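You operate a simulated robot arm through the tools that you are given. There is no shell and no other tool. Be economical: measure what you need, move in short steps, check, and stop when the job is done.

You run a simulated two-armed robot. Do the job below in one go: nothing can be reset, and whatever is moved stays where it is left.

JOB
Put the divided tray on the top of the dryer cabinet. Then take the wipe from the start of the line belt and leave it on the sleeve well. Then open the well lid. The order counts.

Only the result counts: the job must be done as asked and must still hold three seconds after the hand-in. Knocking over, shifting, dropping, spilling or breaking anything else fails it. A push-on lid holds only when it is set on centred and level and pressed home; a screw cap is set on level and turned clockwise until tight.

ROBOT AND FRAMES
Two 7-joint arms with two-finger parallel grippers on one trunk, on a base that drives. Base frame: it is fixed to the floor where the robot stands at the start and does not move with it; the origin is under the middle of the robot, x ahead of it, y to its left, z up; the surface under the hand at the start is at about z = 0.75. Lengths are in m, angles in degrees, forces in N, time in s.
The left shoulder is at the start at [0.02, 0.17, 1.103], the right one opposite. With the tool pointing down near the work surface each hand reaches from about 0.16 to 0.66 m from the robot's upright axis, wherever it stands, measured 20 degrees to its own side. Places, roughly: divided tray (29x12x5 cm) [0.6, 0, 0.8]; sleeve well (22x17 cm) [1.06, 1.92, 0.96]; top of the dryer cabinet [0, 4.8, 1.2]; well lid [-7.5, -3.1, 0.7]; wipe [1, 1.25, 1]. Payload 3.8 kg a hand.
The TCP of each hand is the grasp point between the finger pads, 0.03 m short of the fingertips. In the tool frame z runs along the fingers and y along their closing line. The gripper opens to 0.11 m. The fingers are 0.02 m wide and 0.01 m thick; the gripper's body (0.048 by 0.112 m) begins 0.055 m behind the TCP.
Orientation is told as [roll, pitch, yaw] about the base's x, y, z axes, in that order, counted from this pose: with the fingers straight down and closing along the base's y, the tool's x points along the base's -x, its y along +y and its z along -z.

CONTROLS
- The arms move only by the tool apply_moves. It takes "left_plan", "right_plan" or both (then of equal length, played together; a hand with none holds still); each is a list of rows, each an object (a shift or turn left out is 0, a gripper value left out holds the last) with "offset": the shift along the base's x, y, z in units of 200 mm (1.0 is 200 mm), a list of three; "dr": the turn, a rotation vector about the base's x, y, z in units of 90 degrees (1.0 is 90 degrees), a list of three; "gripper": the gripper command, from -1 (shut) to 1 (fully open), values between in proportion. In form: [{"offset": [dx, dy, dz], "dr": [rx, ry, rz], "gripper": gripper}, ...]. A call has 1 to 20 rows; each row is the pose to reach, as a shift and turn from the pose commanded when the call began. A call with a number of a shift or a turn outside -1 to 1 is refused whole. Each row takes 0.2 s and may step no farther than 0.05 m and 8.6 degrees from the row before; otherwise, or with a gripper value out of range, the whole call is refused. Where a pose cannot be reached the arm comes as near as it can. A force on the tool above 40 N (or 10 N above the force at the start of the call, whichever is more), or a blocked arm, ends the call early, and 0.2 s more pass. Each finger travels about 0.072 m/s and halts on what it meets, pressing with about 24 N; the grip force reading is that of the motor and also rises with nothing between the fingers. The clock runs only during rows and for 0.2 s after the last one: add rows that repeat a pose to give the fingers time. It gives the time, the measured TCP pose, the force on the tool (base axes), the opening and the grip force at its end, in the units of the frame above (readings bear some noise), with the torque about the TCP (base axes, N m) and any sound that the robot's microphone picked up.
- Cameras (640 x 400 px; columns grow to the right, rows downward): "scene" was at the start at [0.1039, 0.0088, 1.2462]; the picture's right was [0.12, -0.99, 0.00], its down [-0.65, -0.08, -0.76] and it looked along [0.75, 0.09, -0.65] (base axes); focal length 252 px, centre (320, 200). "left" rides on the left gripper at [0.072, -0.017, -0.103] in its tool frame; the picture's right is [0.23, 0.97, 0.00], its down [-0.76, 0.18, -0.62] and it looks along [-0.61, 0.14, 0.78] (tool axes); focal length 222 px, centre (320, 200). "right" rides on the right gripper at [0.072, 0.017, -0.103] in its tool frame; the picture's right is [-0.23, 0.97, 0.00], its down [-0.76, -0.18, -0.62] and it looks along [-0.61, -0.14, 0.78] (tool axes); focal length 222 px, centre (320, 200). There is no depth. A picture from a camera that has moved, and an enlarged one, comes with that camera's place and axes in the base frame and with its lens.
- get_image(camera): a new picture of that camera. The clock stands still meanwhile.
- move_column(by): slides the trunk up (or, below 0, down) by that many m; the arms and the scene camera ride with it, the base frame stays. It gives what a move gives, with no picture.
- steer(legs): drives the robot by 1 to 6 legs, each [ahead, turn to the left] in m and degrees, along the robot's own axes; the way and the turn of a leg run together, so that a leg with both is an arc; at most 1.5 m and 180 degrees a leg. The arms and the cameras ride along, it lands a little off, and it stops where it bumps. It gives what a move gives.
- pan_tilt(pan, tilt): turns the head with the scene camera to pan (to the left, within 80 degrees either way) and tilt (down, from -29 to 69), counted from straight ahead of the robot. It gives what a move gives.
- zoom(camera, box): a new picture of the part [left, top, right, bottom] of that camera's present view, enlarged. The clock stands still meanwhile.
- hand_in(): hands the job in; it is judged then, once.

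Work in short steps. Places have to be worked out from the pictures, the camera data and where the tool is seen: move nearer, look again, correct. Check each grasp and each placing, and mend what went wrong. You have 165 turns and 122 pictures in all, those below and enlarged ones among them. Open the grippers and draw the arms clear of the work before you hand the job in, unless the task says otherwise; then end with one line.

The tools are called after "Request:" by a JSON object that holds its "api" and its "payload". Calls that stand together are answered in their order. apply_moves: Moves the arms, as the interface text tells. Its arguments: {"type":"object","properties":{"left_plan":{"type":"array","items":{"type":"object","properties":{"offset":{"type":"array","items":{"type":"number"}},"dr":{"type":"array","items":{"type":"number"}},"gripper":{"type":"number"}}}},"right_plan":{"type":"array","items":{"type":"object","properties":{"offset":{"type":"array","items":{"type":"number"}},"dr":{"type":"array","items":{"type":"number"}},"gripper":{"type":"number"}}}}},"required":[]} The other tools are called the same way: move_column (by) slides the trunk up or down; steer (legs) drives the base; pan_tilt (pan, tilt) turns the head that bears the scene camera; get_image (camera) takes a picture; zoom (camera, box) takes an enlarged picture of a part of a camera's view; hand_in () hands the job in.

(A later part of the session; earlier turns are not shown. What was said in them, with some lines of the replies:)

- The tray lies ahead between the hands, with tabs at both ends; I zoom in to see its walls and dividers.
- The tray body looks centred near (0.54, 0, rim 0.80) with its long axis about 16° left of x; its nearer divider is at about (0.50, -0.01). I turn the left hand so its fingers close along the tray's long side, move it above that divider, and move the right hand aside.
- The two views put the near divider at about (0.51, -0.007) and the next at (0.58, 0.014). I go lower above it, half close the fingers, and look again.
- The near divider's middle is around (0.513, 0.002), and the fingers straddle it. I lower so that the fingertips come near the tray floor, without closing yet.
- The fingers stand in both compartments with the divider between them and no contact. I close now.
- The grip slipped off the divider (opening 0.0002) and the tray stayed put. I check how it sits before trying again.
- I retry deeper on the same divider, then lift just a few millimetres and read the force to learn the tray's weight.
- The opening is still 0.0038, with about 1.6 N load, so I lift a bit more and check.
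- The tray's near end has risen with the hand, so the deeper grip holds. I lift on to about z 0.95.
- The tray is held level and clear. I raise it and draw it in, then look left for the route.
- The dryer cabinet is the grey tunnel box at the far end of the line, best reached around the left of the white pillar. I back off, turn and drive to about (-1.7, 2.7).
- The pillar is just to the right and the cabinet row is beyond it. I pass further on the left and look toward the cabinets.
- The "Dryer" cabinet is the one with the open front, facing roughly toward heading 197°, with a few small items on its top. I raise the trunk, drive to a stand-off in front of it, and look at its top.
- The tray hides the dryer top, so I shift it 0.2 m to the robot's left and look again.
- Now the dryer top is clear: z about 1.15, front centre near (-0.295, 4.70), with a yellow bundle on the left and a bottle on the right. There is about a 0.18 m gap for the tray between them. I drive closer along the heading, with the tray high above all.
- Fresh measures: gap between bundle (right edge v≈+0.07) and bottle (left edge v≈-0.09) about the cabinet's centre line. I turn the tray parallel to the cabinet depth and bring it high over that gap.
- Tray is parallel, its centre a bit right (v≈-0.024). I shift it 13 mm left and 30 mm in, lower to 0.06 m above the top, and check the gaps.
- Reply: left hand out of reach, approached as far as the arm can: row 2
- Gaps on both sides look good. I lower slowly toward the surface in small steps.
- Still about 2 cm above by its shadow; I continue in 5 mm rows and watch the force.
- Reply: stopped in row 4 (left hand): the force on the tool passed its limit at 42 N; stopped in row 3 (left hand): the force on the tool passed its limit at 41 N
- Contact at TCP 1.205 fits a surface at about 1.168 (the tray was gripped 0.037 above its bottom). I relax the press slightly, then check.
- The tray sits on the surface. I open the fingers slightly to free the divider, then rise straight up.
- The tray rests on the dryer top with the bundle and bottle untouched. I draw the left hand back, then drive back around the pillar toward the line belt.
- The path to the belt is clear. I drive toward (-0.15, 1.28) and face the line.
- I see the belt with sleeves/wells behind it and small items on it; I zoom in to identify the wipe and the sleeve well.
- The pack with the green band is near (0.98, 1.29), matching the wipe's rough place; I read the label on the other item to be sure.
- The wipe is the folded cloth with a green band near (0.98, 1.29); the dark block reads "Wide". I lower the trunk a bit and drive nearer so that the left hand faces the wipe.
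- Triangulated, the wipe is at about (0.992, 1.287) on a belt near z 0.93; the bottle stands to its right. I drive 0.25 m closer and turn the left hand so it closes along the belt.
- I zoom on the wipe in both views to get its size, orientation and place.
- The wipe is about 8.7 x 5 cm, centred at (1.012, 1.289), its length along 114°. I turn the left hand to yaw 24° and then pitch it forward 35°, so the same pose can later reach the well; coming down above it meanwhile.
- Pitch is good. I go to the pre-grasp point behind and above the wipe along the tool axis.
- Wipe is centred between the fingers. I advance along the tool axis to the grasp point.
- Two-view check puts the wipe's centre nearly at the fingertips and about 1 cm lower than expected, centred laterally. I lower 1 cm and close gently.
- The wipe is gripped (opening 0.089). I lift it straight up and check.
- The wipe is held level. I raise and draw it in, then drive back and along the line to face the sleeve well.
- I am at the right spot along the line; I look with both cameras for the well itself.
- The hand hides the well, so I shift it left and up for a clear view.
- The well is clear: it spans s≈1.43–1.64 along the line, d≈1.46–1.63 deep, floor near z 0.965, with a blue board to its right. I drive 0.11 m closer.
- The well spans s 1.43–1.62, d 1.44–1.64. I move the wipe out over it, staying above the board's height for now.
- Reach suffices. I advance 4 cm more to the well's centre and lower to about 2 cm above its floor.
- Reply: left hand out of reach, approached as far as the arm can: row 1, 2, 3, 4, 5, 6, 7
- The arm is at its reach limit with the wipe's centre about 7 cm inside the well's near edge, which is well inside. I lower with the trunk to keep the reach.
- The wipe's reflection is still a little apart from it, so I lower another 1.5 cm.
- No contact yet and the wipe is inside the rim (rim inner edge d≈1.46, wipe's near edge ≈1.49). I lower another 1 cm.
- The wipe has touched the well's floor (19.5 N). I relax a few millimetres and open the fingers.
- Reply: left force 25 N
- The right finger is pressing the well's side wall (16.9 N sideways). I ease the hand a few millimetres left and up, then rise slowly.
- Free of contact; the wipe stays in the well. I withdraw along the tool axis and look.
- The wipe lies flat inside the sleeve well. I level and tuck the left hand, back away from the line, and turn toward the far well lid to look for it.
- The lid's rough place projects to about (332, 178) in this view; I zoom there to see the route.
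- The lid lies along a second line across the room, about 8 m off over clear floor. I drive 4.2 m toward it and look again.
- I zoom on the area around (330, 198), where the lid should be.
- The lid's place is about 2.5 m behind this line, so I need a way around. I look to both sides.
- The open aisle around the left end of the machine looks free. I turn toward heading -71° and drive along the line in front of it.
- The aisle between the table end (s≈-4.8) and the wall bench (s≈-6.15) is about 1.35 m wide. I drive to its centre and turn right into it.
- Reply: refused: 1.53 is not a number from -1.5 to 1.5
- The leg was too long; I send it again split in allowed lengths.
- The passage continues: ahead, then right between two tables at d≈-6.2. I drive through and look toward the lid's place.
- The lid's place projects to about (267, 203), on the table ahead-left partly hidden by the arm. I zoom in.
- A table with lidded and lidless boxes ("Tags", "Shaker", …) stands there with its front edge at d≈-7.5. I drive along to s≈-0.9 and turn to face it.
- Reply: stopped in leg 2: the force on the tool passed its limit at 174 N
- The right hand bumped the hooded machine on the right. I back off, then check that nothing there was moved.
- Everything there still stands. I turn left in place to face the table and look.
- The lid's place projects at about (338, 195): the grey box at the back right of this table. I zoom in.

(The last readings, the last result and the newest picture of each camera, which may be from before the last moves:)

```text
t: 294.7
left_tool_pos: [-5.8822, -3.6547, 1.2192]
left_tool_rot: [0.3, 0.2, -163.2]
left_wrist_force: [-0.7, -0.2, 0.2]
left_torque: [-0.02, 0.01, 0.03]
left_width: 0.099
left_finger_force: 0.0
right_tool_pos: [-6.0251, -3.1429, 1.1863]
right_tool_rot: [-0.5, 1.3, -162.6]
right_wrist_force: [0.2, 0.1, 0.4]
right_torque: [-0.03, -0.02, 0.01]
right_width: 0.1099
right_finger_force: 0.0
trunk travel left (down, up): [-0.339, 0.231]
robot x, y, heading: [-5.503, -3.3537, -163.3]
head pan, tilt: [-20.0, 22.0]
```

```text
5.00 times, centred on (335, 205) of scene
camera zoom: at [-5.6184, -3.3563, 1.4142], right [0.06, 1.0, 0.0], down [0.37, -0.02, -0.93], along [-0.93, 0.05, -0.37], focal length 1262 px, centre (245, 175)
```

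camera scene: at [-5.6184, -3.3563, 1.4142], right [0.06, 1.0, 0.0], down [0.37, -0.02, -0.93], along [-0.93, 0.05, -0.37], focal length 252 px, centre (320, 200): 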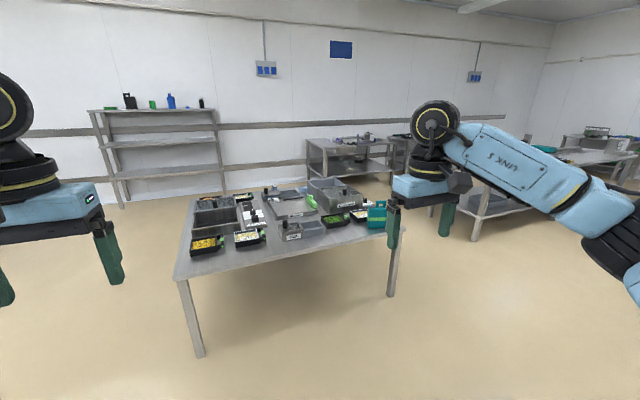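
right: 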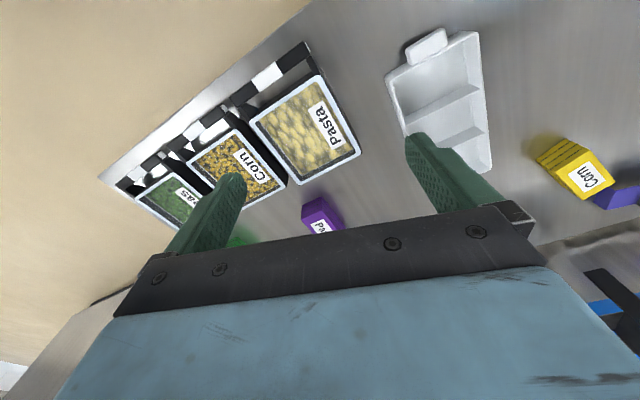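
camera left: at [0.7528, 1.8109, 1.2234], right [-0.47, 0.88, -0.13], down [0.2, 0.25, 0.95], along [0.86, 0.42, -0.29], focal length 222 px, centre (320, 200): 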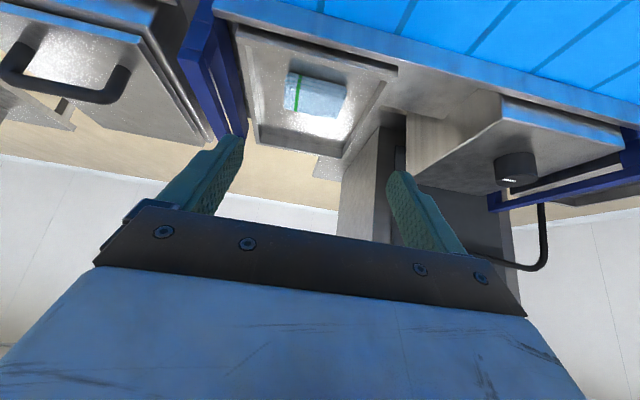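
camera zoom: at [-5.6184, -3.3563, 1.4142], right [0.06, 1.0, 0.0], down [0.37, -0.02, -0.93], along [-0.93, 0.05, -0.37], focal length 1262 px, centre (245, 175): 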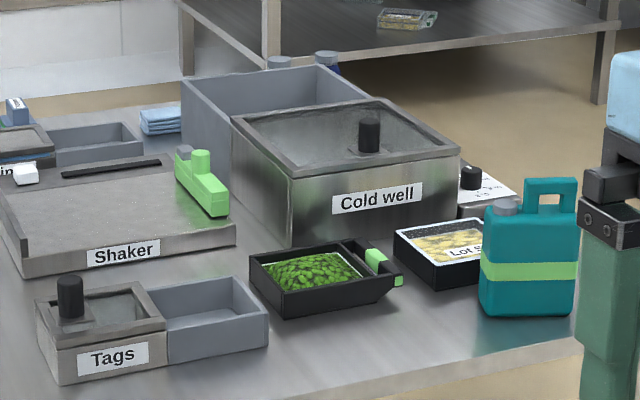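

It is the "Cold well": a box whose knobbed lid can slide back onto the grey box behind it. Its top is near z 0.70, knob at d≈-8.07, s≈-0.78; I'll work from the table's right side. I tuck the hands in and drive around to there.

Request:
{"api": "apply_moves", "payload": {"right_plan": [{"offset": [0.19, 0.055, 0.05]}, {"offset": [0.38, 0.11, 0.1]}, {"offset": [0.57, 0.165, 0.15]}, {"offset": [0.75, 0.22, 0.15]}], "left_plan": [{"offset": [0.1, 0.03, 0]}, {"offset": [0.2, 0.06, 0]}, {"offset": [0.3, 0.09, 0]}, {"offset": [0.4, 0.12, 0]}]}}

Request:
{"api": "steer", "payload": {"legs": [[0, -65], [1.4, 0], [0.2, 0], [0, 65]]}}

Request:
{"api": "pan_tilt", "payload": {"pan": 10, "tilt": 28}}

Request:
{"api": "get_image", "payload": {"camera": "scene"}}

```text
t: 295.7
left_tool_pos: [-5.8009, -3.6321, 1.2198]
left_tool_rot: [0.3, 0.0, -163.1]
left_wrist_force: [-0.5, -0.4, -0.1]
left_torque: [0.0, 0.01, 0.0]
left_width: 0.0991
left_finger_force: 0.1
right_tool_pos: [-5.8761, -3.0983, 1.2163]
right_tool_rot: [-0.3, 1.3, -162.5]
right_wrist_force: [0.4, 0.0, -0.3]
right_torque: [-0.02, 0.01, 0.0]
right_width: 0.1102
right_finger_force: 0.0
trunk travel left (down, up): [-0.339, 0.231]
robot x, y, heading: [-5.5052, -3.3554, -163.2]
head pan, tilt: [-20.0, 22.0]
```

```text
t: 309.6
left_tool_pos: [-6.8819, -2.4489, 1.2191]
left_tool_rot: [0.3, 0.2, -162.6]
left_wrist_force: [0.7, -0.8, -0.3]
left_torque: [0.01, -0.01, 0.01]
left_width: 0.099
left_finger_force: 0.0
right_tool_pos: [-6.9608, -1.9153, 1.2166]
right_tool_rot: [-0.4, 1.3, -162.1]
right_wrist_force: [-0.1, 0.5, 0.5]
right_torque: [0.02, 0.03, -0.02]
right_width: 0.1099
right_finger_force: 0.0
trunk travel left (down, up): [-0.339, 0.231]
robot x, y, heading: [-6.5895, -2.1685, -162.7]
head pan, tilt: [-20.0, 22.0]
```

```text
t: 310.5
left_tool_pos: [-6.8824, -2.449, 1.2187]
left_tool_rot: [0.3, 0.0, -162.6]
left_wrist_force: [0.5, 0.0, 0.5]
left_torque: [0.01, 0.01, -0.01]
left_width: 0.0988
left_finger_force: 0.1
right_tool_pos: [-6.9622, -1.9153, 1.2168]
right_tool_rot: [-0.4, 1.3, -162.1]
right_wrist_force: [-0.1, -0.1, 0.5]
right_torque: [0.02, 0.01, 0.0]
right_width: 0.1103
right_finger_force: 0.1
trunk travel left (down, up): [-0.339, 0.231]
robot x, y, heading: [-6.587, -2.169, -162.7]
head pan, tilt: [10.0, 28.0]
```

```text
34 pictures are left
camera scene: at [-6.6894, -2.2167, 1.4046], right [-0.46, 0.89, 0.0], down [0.42, 0.21, -0.88], along [-0.79, -0.4, -0.47], focal length 252 px, centre (320, 200)
```

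scene: 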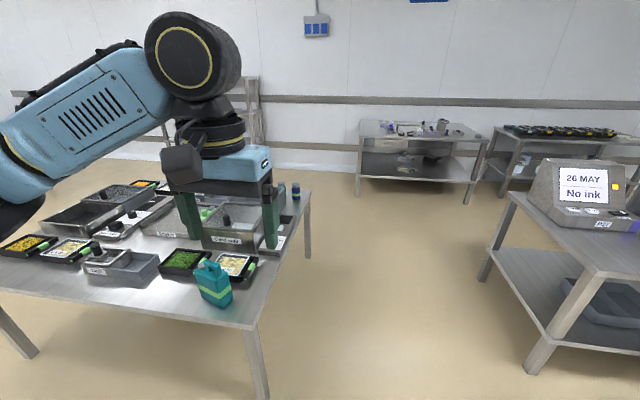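

The aisle right of the table is free (table edge s≈-0.57, next table s≈0.75). I drive alongside and turn left to face the cold well.

Request:
{"api": "steer", "payload": {"legs": [[1.22, 0], [0, 89.3]]}}

Request:
{"api": "pan_tilt", "payload": {"pan": 0, "tilt": 45}}

Request:
{"api": "get_image", "payload": {"camera": "scene"}}

```text
t: 320.5
left_tool_pos: [-7.4691, -2.8235, 1.2196]
left_tool_rot: [0.3, 0.0, -72.5]
left_wrist_force: [0.4, 1.0, -0.3]
left_torque: [-0.02, 0.0, 0.01]
left_width: 0.0991
left_finger_force: 0.0
right_tool_pos: [-8.001, -2.9034, 1.2172]
right_tool_rot: [-0.3, 1.3, -72.1]
right_wrist_force: [0.3, -0.3, 0.1]
right_torque: [0.01, -0.04, 0.01]
right_width: 0.1099
right_finger_force: 0.1
trunk travel left (down, up): [-0.339, 0.231]
robot x, y, heading: [-7.7496, -2.5252, -72.4]
head pan, tilt: [10.0, 28.0]
```

```text
t: 321.3
left_tool_pos: [-7.4687, -2.8213, 1.2181]
left_tool_rot: [0.4, 0.0, -72.6]
left_wrist_force: [0.3, -0.7, -0.2]
left_torque: [0.0, -0.03, 0.0]
left_width: 0.099
left_finger_force: 0.1
right_tool_pos: [-8.0014, -2.9025, 1.218]
right_tool_rot: [-0.4, 1.4, -72.0]
right_wrist_force: [0.1, -0.3, -0.5]
right_torque: [0.0, 0.06, -0.04]
right_width: 0.1103
right_finger_force: 0.0
trunk travel left (down, up): [-0.339, 0.231]
robot x, y, heading: [-7.751, -2.5289, -73.1]
head pan, tilt: [0.0, 45.0]
```

```text
33 pictures are left
camera scene: at [-7.7204, -2.6266, 1.3788], right [-0.95, -0.3, 0.0], down [-0.21, 0.67, -0.71], along [0.21, -0.68, -0.71], focal length 252 px, centre (320, 200)
```

scene: 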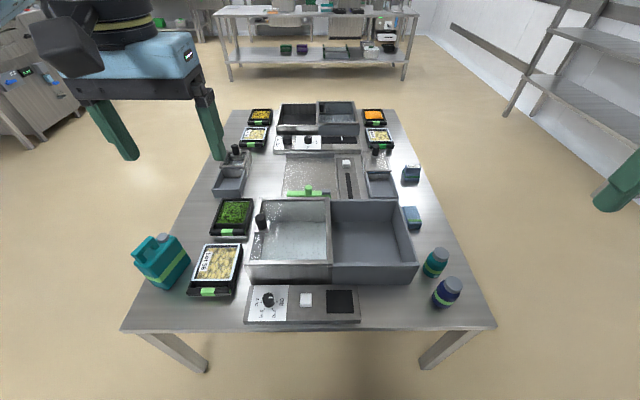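

Clear view: the lid with its knob covers the left box, and the open grey box is to its right. I zoom in to see the lid's rails and the knob.

Request:
{"api": "zoom", "payload": {"camera": "scene", "box": [230, 180, 440, 330]}}

Request:
{"api": "zoom", "payload": {"camera": "scene", "box": [260, 90, 380, 170]}}

```text
2.67 times, centred on (335, 255) of scene
camera zoom: at [-7.7204, -2.6266, 1.3788], right [-0.95, -0.3, 0.0], down [-0.21, 0.67, -0.71], along [0.21, -0.68, -0.71], focal length 673 px, centre (280, 53)
```

zoom: 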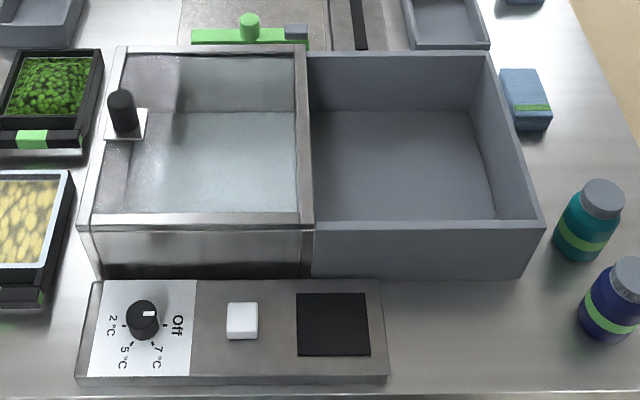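

```text
5.00 times, centred on (320, 130) of scene
camera zoom: at [-7.7204, -2.6266, 1.3788], right [-0.95, -0.3, 0.0], down [-0.21, 0.67, -0.71], along [0.21, -0.68, -0.71], focal length 1262 px, centre (320, 550)
```

zoom: 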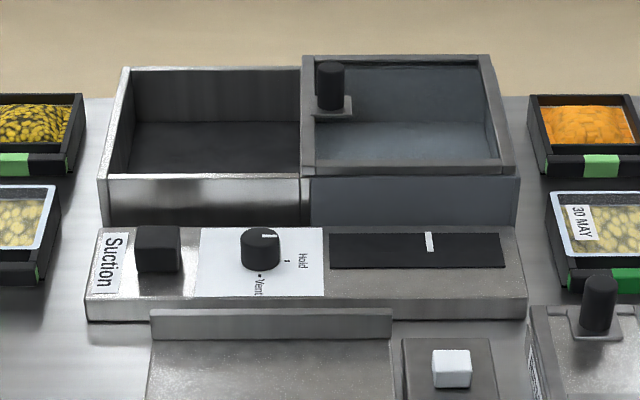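

The other well at the far end shows the open state (lid slid over its grey box). The knob is near (-7.376, -3.075), z 0.72–0.78. I move 8 cm closer, lower the trunk, and bring the left hand over the knob.

Request:
{"api": "steer", "payload": {"legs": [[0.08, 0]]}}

Request:
{"api": "move_column", "payload": {"by": -0.15}}

Request:
{"api": "apply_moves", "payload": {"left_plan": [{"offset": [0.05, -0.18, 0], "gripper": 0.4}, {"offset": [0.1, -0.36, 0]}, {"offset": [0.15, -0.54, -0.05]}, {"offset": [0.2, -0.7, -0.15]}, {"offset": [0.22, -0.8, -0.3]}, {"offset": [0.22, -0.8, -0.5]}, {"offset": [0.22, -0.8, -0.5]}]}}

Request:
{"api": "get_image", "payload": {"camera": "scene"}}

Request:
{"api": "get_image", "payload": {"camera": "left"}}

```text
t: 322.4
left_tool_pos: [-7.4446, -2.9004, 1.2185]
left_tool_rot: [0.4, 0.0, -72.7]
left_wrist_force: [-0.1, -0.1, 0.1]
left_torque: [0.04, 0.03, -0.02]
left_width: 0.099
left_finger_force: 0.1
right_tool_pos: [-7.9773, -2.9793, 1.2168]
right_tool_rot: [-0.4, 1.3, -72.0]
right_wrist_force: [0.2, -0.5, 0.2]
right_torque: [0.02, -0.01, -0.03]
right_width: 0.1102
right_finger_force: 0.0
trunk travel left (down, up): [-0.339, 0.231]
robot x, y, heading: [-7.7268, -2.604, -72.4]
head pan, tilt: [0.0, 45.0]
```

```text
t: 324.1
left_tool_pos: [-7.445, -2.8985, 1.0695]
left_tool_rot: [0.3, 0.0, -72.6]
left_wrist_force: [0.3, -0.1, -0.9]
left_torque: [-0.02, -0.06, 0.02]
left_width: 0.099
left_finger_force: 0.2
right_tool_pos: [-7.9777, -2.9803, 1.0674]
right_tool_rot: [-0.4, 1.3, -72.0]
right_wrist_force: [-0.1, -0.1, 0.1]
right_torque: [-0.01, 0.02, 0.01]
right_width: 0.11
right_finger_force: 0.1
trunk travel left (down, up): [-0.189, 0.381]
robot x, y, heading: [-7.7294, -2.6064, -72.2]
head pan, tilt: [0.0, 45.0]
```

```text
t: 325.7
left_tool_pos: [-7.4013, -3.0588, 0.9695]
left_tool_rot: [0.3, 0.0, -72.5]
left_wrist_force: [0.5, -0.4, -0.4]
left_torque: [-0.01, -0.02, 0.02]
left_width: 0.0769
left_finger_force: 0.0
right_tool_pos: [-7.9778, -2.9789, 1.068]
right_tool_rot: [-0.4, 1.3, -72.0]
right_wrist_force: [-0.6, 0.2, -1.0]
right_torque: [-0.02, -0.02, -0.01]
right_width: 0.1099
right_finger_force: 0.1
trunk travel left (down, up): [-0.189, 0.381]
robot x, y, heading: [-7.7281, -2.6044, -72.6]
head pan, tilt: [0.0, 45.0]
```

```text
30 pictures are left
camera scene: at [-7.6968, -2.7026, 1.2288], right [-0.95, -0.3, 0.0], down [-0.21, 0.67, -0.71], along [0.21, -0.67, -0.71], focal length 252 px, centre (320, 200)
```

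scene: 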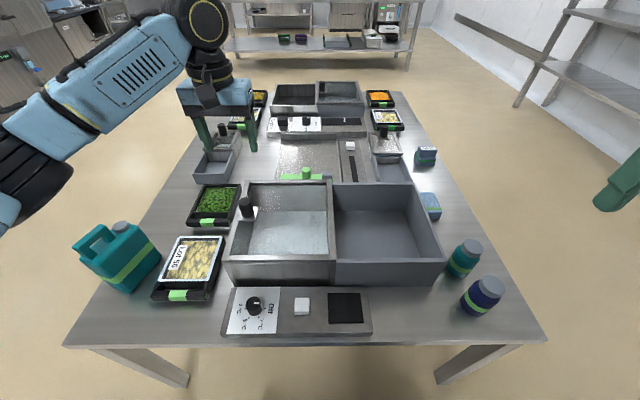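

```text
29 pictures are left
camera left: at [-7.441, -2.9953, 1.0716], right [0.86, 0.51, 0.01], down [0.39, -0.67, 0.62], along [0.32, -0.54, -0.78], focal length 222 px, centre (320, 200)
```

left: 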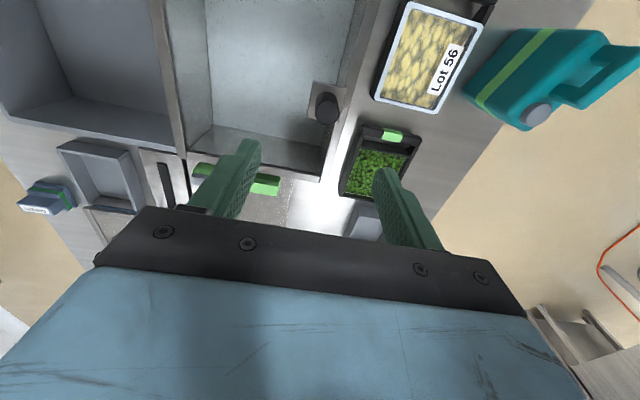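

The knob is at about (-7.38, -3.07), 2 cm from the hand's axis. I correct, descend to just above it, and check.

Request:
{"api": "apply_moves", "payload": {"left_plan": [{"offset": [0.05, -0.03, -0.15]}, {"offset": [0.1, -0.055, -0.3]}, {"offset": [0.1, -0.055, -0.45]}, {"offset": [0.1, -0.055, -0.55]}, {"offset": [0.1, -0.055, -0.55]}]}}

Request:
{"api": "get_image", "payload": {"camera": "left"}}

Request:
{"api": "zoom", "payload": {"camera": "scene", "box": [180, 130, 340, 250]}}

```text
t: 326.9
left_tool_pos: [-7.3815, -3.0706, 0.8582]
left_tool_rot: [0.2, -0.1, -72.7]
left_wrist_force: [0.2, -0.1, 0.3]
left_torque: [0.0, -0.01, 0.03]
left_width: 0.077
left_finger_force: 0.0
right_tool_pos: [-7.9785, -2.9798, 1.067]
right_tool_rot: [-0.3, 1.3, -72.0]
right_wrist_force: [-0.3, -0.4, 0.8]
right_torque: [-0.04, 0.01, -0.01]
right_width: 0.1097
right_finger_force: 0.1
trunk travel left (down, up): [-0.189, 0.381]
robot x, y, heading: [-7.7259, -2.6021, -72.7]
head pan, tilt: [0.0, 45.0]
```

```text
28 pictures are left
camera left: at [-7.4219, -3.0062, 0.9612], right [0.86, 0.51, 0.01], down [0.39, -0.67, 0.62], along [0.32, -0.53, -0.78], focal length 222 px, centre (320, 200)
```

left: 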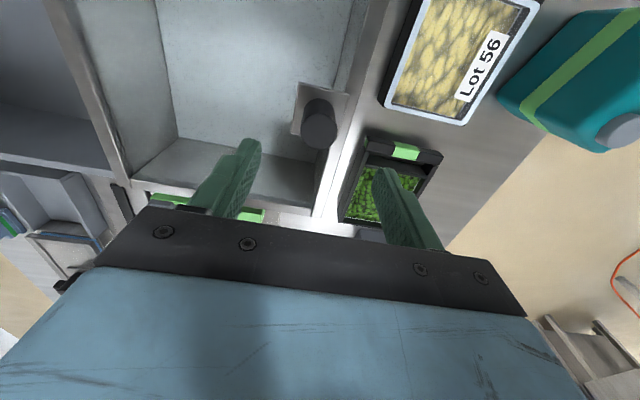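

```text
3.33 times, centred on (260, 190) of scene
camera zoom: at [-7.6967, -2.7026, 1.2288], right [-0.95, -0.3, 0.0], down [-0.21, 0.67, -0.71], along [0.21, -0.67, -0.71], focal length 842 px, centre (520, 233)
```

zoom: 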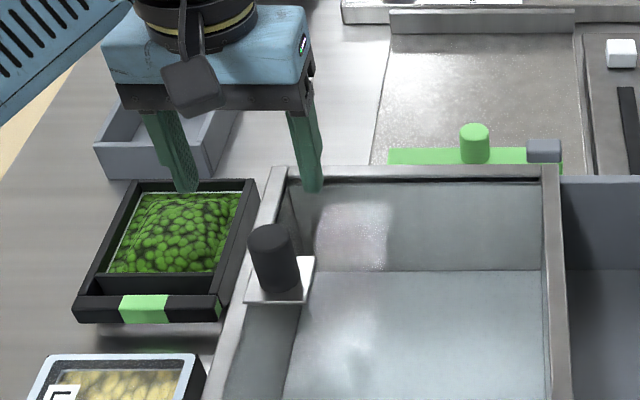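

Projected straight down, the hand ends centred on the knob. I descend to TCP z 0.765 and close.

Request:
{"api": "apply_moves", "payload": {"left_plan": [{"offset": [0, 0, -0.12]}, {"offset": [0, 0, -0.24]}, {"offset": [0, 0, -0.36]}, {"offset": [0, 0, -0.45]}, {"offset": [0, 0, -0.45]}]}}

Request:
{"api": "apply_moves", "payload": {"left_plan": [{"gripper": 0}, {"gripper": -0.4}, {"gripper": -1}, {"gripper": -1}, {"gripper": -1}]}}

Request:
{"api": "zoom", "payload": {"camera": "scene", "box": [180, 130, 340, 250]}}

```text
t: 328.1
left_tool_pos: [-7.381, -3.0695, 0.7686]
left_tool_rot: [0.3, 0.0, -72.6]
left_wrist_force: [0.3, 0.2, 0.1]
left_torque: [-0.02, -0.02, -0.02]
left_width: 0.0771
left_finger_force: 0.0
right_tool_pos: [-7.9779, -2.9789, 1.0675]
right_tool_rot: [-0.4, 1.2, -72.0]
right_wrist_force: [-0.6, -0.2, 0.5]
right_torque: [-0.01, -0.02, 0.01]
right_width: 0.11
right_finger_force: 0.1
trunk travel left (down, up): [-0.189, 0.381]
robot x, y, heading: [-7.7226, -2.6051, -72.7]
head pan, tilt: [0.0, 45.0]
```

```text
t: 329.3
left_tool_pos: [-7.3822, -3.0704, 0.7692]
left_tool_rot: [0.1, 0.0, -72.7]
left_wrist_force: [-9.3, -2.0, -4.6]
left_torque: [-0.62, 1.36, -0.05]
left_width: 0.0316
left_finger_force: 44.9
right_tool_pos: [-7.9782, -2.9794, 1.0675]
right_tool_rot: [-0.3, 1.3, -72.0]
right_wrist_force: [0.1, -0.2, -0.6]
right_torque: [0.02, -0.02, 0.02]
right_width: 0.11
right_finger_force: 0.1
trunk travel left (down, up): [-0.189, 0.381]
robot x, y, heading: [-7.7296, -2.606, -72.8]
head pan, tilt: [0.0, 45.0]
```

```text
3.33 times, centred on (260, 190) of scene
camera zoom: at [-7.6971, -2.703, 1.2287], right [-0.95, -0.3, 0.0], down [-0.21, 0.68, -0.71], along [0.21, -0.67, -0.71], focal length 842 px, centre (520, 233)
```

zoom: 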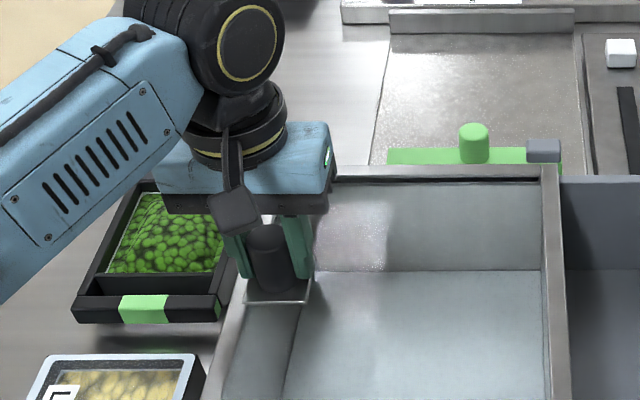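

The knob is gripped (0.032). I try sliding 5 cm along the well's axis toward the grey box and watch the force.

Request:
{"api": "apply_moves", "payload": {"left_plan": [{"offset": [-0.048, -0.0143, 0]}, {"offset": [-0.096, -0.0286, 0]}, {"offset": [-0.144, -0.043, 0]}, {"offset": [-0.192, -0.0572, 0]}, {"offset": [-0.24, -0.0715, 0]}, {"offset": [-0.24, -0.0715, 0]}]}}

Request:
{"api": "get_image", "payload": {"camera": "scene"}}

```text
t: 330.7
left_tool_pos: [-7.4286, -3.0844, 0.769]
left_tool_rot: [0.2, 0.0, -72.6]
left_wrist_force: [1.9, -11.3, -4.2]
left_torque: [-0.38, 1.11, 0.02]
left_width: 0.0318
left_finger_force: 44.8
right_tool_pos: [-7.9768, -2.9807, 1.0672]
right_tool_rot: [-0.3, 1.2, -72.0]
right_wrist_force: [-0.8, -0.3, 0.0]
right_torque: [0.01, 0.01, 0.01]
right_width: 0.1104
right_finger_force: 0.0
trunk travel left (down, up): [-0.189, 0.381]
robot x, y, heading: [-7.7273, -2.6035, -72.6]
head pan, tilt: [0.0, 45.0]
```

```text
25 pictures are left
camera scene: at [-7.6961, -2.7037, 1.2286], right [-0.95, -0.3, 0.0], down [-0.21, 0.68, -0.71], along [0.21, -0.67, -0.71], focal length 252 px, centre (320, 200)
```

scene: 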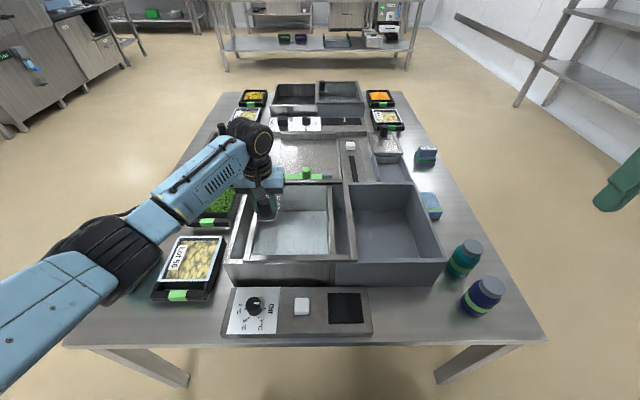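

The lid slides. The small sideways load suggests the rail runs a little more toward -y, so I continue another 0.17 m at 18.5°.

Request:
{"api": "apply_moves", "payload": {"left_plan": [{"offset": [-0.08, -0.035, 0]}, {"offset": [-0.16, -0.062, 0]}, {"offset": [-0.24, -0.089, 0]}, {"offset": [-0.32, -0.116, 0]}, {"offset": [-0.4, -0.143, 0]}, {"offset": [-0.48, -0.17, 0]}, {"offset": [-0.56, -0.197, 0]}, {"offset": [-0.64, -0.224, 0]}, {"offset": [-0.72, -0.251, 0]}, {"offset": [-0.8, -0.278, 0]}, {"offset": [-0.8, -0.278, 0]}]}}

Request:
{"api": "get_image", "payload": {"camera": "scene"}}

```text
t: 333.1
left_tool_pos: [-7.5903, -3.1373, 0.7686]
left_tool_rot: [0.3, 0.2, -72.6]
left_wrist_force: [-7.0, 20.3, -14.1]
left_torque: [-0.22, 1.44, -0.27]
left_width: 0.0317
left_finger_force: 44.4
right_tool_pos: [-7.9769, -2.9785, 1.0683]
right_tool_rot: [-0.4, 1.3, -72.0]
right_wrist_force: [-0.2, -0.1, 0.6]
right_torque: [-0.01, 0.0, -0.04]
right_width: 0.1096
right_finger_force: 0.0
trunk travel left (down, up): [-0.189, 0.381]
robot x, y, heading: [-7.726, -2.6054, -72.5]
head pan, tilt: [0.0, 45.0]
```

```text
24 pictures are left
camera scene: at [-7.6966, -2.7017, 1.2288], right [-0.95, -0.3, 0.0], down [-0.21, 0.67, -0.71], along [0.21, -0.68, -0.71], focal length 252 px, centre (320, 200)
```

scene: 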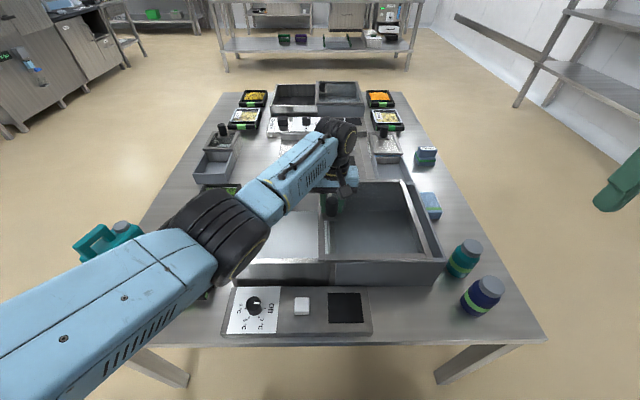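

Lid is about three-quarters across. I ease the sideways load and go on another 5 cm.

Request:
{"api": "apply_moves", "payload": {"left_plan": [{"offset": [0.005, 0.015, 0]}, {"offset": [-0.05, 0.003, 0]}, {"offset": [-0.1, -0.012, 0]}, {"offset": [-0.15, -0.027, 0]}, {"offset": [-0.2, -0.042, 0]}, {"offset": [-0.25, -0.057, 0]}, {"offset": [-0.25, -0.057, 0]}]}}

Request:
{"api": "zoom", "payload": {"camera": "scene", "box": [210, 130, 470, 310]}}

```text
t: 334.5
left_tool_pos: [-7.6195, -3.1468, 0.7702]
left_tool_rot: [0.9, -0.7, -71.8]
left_wrist_force: [5.7, -9.9, -13.0]
left_torque: [-1.67, 1.54, 0.21]
left_width: 0.0322
left_finger_force: 44.5
left hand out of reach, approached as far as the arm can: row 5, 6
right_tool_pos: [-7.9773, -2.9821, 1.0658]
right_tool_rot: [-0.3, 1.4, -71.9]
right_wrist_force: [1.1, 0.5, -0.6]
right_torque: [0.0, -0.01, 0.02]
right_width: 0.1101
right_finger_force: 0.0
trunk travel left (down, up): [-0.189, 0.381]
robot x, y, heading: [-7.7242, -2.6048, -72.5]
head pan, tilt: [0.0, 45.0]
stopped in row 6 (left hand): the force on the tool passed its limit at 42 N (the readings are from after the stop); the commanded pose is now the measured one
```

```text
2.22 times, centred on (340, 220) of scene
camera zoom: at [-7.696, -2.7051, 1.2286], right [-0.95, -0.3, 0.0], down [-0.21, 0.68, -0.71], along [0.21, -0.67, -0.71], focal length 561 px, centre (276, 156)
```

zoom: 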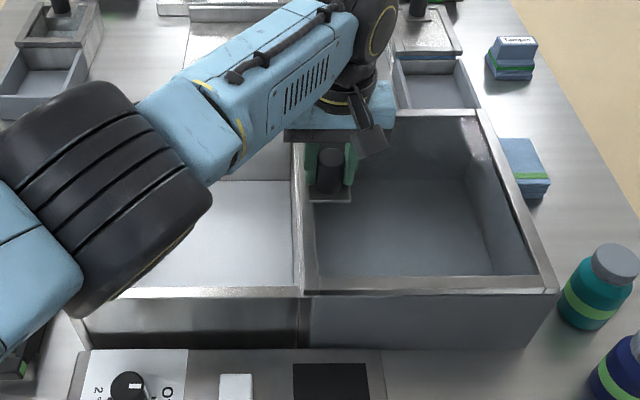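

The lid now appears to cover the grey box fully and stopped against a limit. I release the knob, rise, and check.

Request:
{"api": "apply_moves", "payload": {"left_plan": [{"gripper": -0.5}, {"gripper": 0}, {"gripper": 0.4}, {"gripper": 0.4}]}}

Request:
{"api": "apply_moves", "payload": {"left_plan": [{"offset": [0, 0, 0.1]}, {"offset": [0, 0, 0.25]}, {"offset": [0, 0, 0.45]}, {"offset": [0, 0, 0.65]}, {"offset": [0.05, 0.15, 0.8]}, {"offset": [0.1, 0.3, 0.9]}, {"offset": [0.15, 0.5, 0.9]}, {"offset": [0.2, 0.7, 0.9]}, {"offset": [0.2, 0.7, 0.9]}]}}

Request:
{"api": "get_image", "payload": {"camera": "scene"}}

```text
t: 335.5
left_tool_pos: [-7.6238, -3.1451, 0.7716]
left_tool_rot: [0.8, -0.6, -71.9]
left_wrist_force: [0.0, -0.2, -0.1]
left_torque: [0.0, -0.02, 0.02]
left_width: 0.0769
left_finger_force: 0.1
right_tool_pos: [-7.9761, -2.9813, 1.0663]
right_tool_rot: [-0.3, 1.3, -72.0]
right_wrist_force: [0.1, 0.8, 1.4]
right_torque: [-0.02, -0.02, -0.03]
right_width: 0.11
right_finger_force: 0.1
trunk travel left (down, up): [-0.189, 0.381]
robot x, y, heading: [-7.7257, -2.6058, -72.7]
head pan, tilt: [0.0, 45.0]
```

```text
t: 337.5
left_tool_pos: [-7.5831, -3.0042, 0.9489]
left_tool_rot: [0.9, -0.5, -72.0]
left_wrist_force: [0.4, -0.9, 0.3]
left_torque: [-0.01, 0.0, -0.01]
left_width: 0.0771
left_finger_force: 0.0
right_tool_pos: [-7.9768, -2.9799, 1.0661]
right_tool_rot: [-0.3, 1.3, -72.0]
right_wrist_force: [0.4, -0.3, -0.9]
right_torque: [-0.01, 0.02, -0.05]
right_width: 0.1101
right_finger_force: 0.1
trunk travel left (down, up): [-0.189, 0.381]
robot x, y, heading: [-7.7249, -2.6053, -72.7]
head pan, tilt: [0.0, 45.0]
```

```text
22 pictures are left
camera scene: at [-7.6962, -2.7032, 1.2287], right [-0.95, -0.3, 0.0], down [-0.21, 0.67, -0.71], along [0.21, -0.67, -0.71], focal length 252 px, centre (320, 200)
```

scene: 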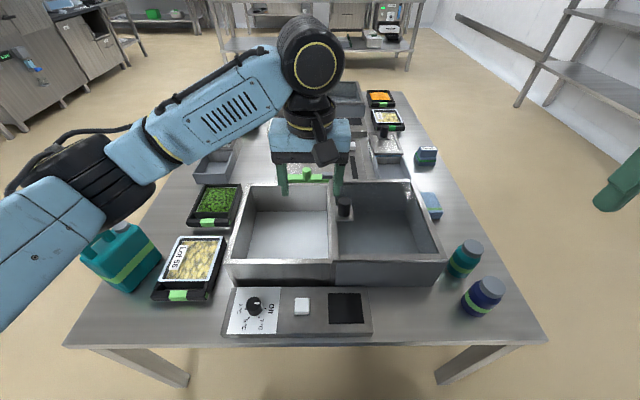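

The well stands open with the lid over the grey box. One zoom to confirm the lid is at its end.

Request:
{"api": "zoom", "payload": {"camera": "scene", "box": [220, 165, 460, 300]}}

```text
2.67 times, centred on (340, 232) of scene
camera zoom: at [-7.6962, -2.7032, 1.2287], right [-0.95, -0.3, 0.0], down [-0.21, 0.67, -0.71], along [0.21, -0.67, -0.71], focal length 673 px, centre (267, 113)
```

zoom: 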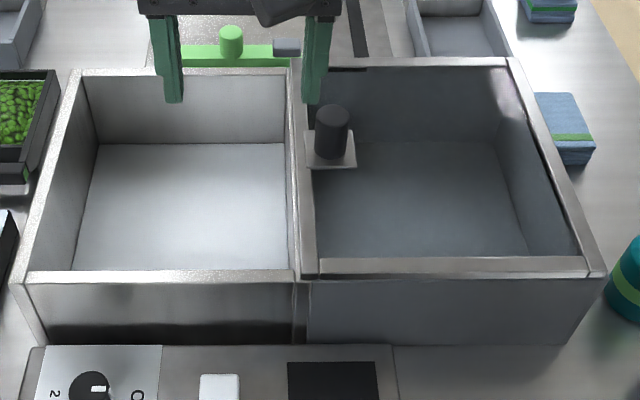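

The lid rests fully over the grey box and the well is open. I draw the left hand back and clear.

Request:
{"api": "apply_moves", "payload": {"left_plan": [{"offset": [0, 0, 0.2]}, {"offset": [0, 0.05, 0.4]}, {"offset": [0.0, 0.2, 0.5]}, {"offset": [0.05, 0.4, 0.5]}, {"offset": [0.1, 0.6, 0.5]}, {"offset": [0.1, 0.6, 0.5]}]}}

Request:
{"api": "steer", "payload": {"legs": [[-0.2, 0]]}}

Request:
{"api": "hand_in", "payload": {}}

```text
t: 338.9
left_tool_pos: [-7.5624, -2.8844, 1.0515]
left_tool_rot: [0.9, -0.5, -72.0]
left_wrist_force: [0.2, -0.3, 0.2]
left_torque: [0.02, 0.0, 0.03]
left_width: 0.0773
left_finger_force: 0.1
right_tool_pos: [-7.9776, -2.9815, 1.0671]
right_tool_rot: [-0.3, 1.2, -71.8]
right_wrist_force: [-0.6, 0.1, 0.3]
right_torque: [-0.02, -0.01, -0.02]
right_width: 0.11
right_finger_force: 0.1
trunk travel left (down, up): [-0.189, 0.381]
robot x, y, heading: [-7.7289, -2.6084, -72.4]
head pan, tilt: [0.0, 45.0]
```

```text
t: 340.5
left_tool_pos: [-7.6221, -2.6957, 1.0516]
left_tool_rot: [0.8, -0.7, -72.1]
left_wrist_force: [-0.1, 0.7, 0.8]
left_torque: [0.0, 0.0, 0.03]
left_width: 0.077
left_finger_force: 0.1
right_tool_pos: [-8.0363, -2.7901, 1.0682]
right_tool_rot: [-0.4, 1.3, -71.9]
right_wrist_force: [-0.1, 0.2, 0.0]
right_torque: [-0.04, -0.01, 0.0]
right_width: 0.1102
right_finger_force: 0.1
trunk travel left (down, up): [-0.189, 0.381]
robot x, y, heading: [-7.7834, -2.4146, -72.5]
head pan, tilt: [0.0, 45.0]
```

```text
The job is handed in.
```

The tray is on the dryer cabinet, the wipe lies in the sleeve well and the cold-well lid is slid fully open, in that order; on the way the right hand bumped machine P23 (174 N), but it and the bottles and block on its table were still upright when I looked.
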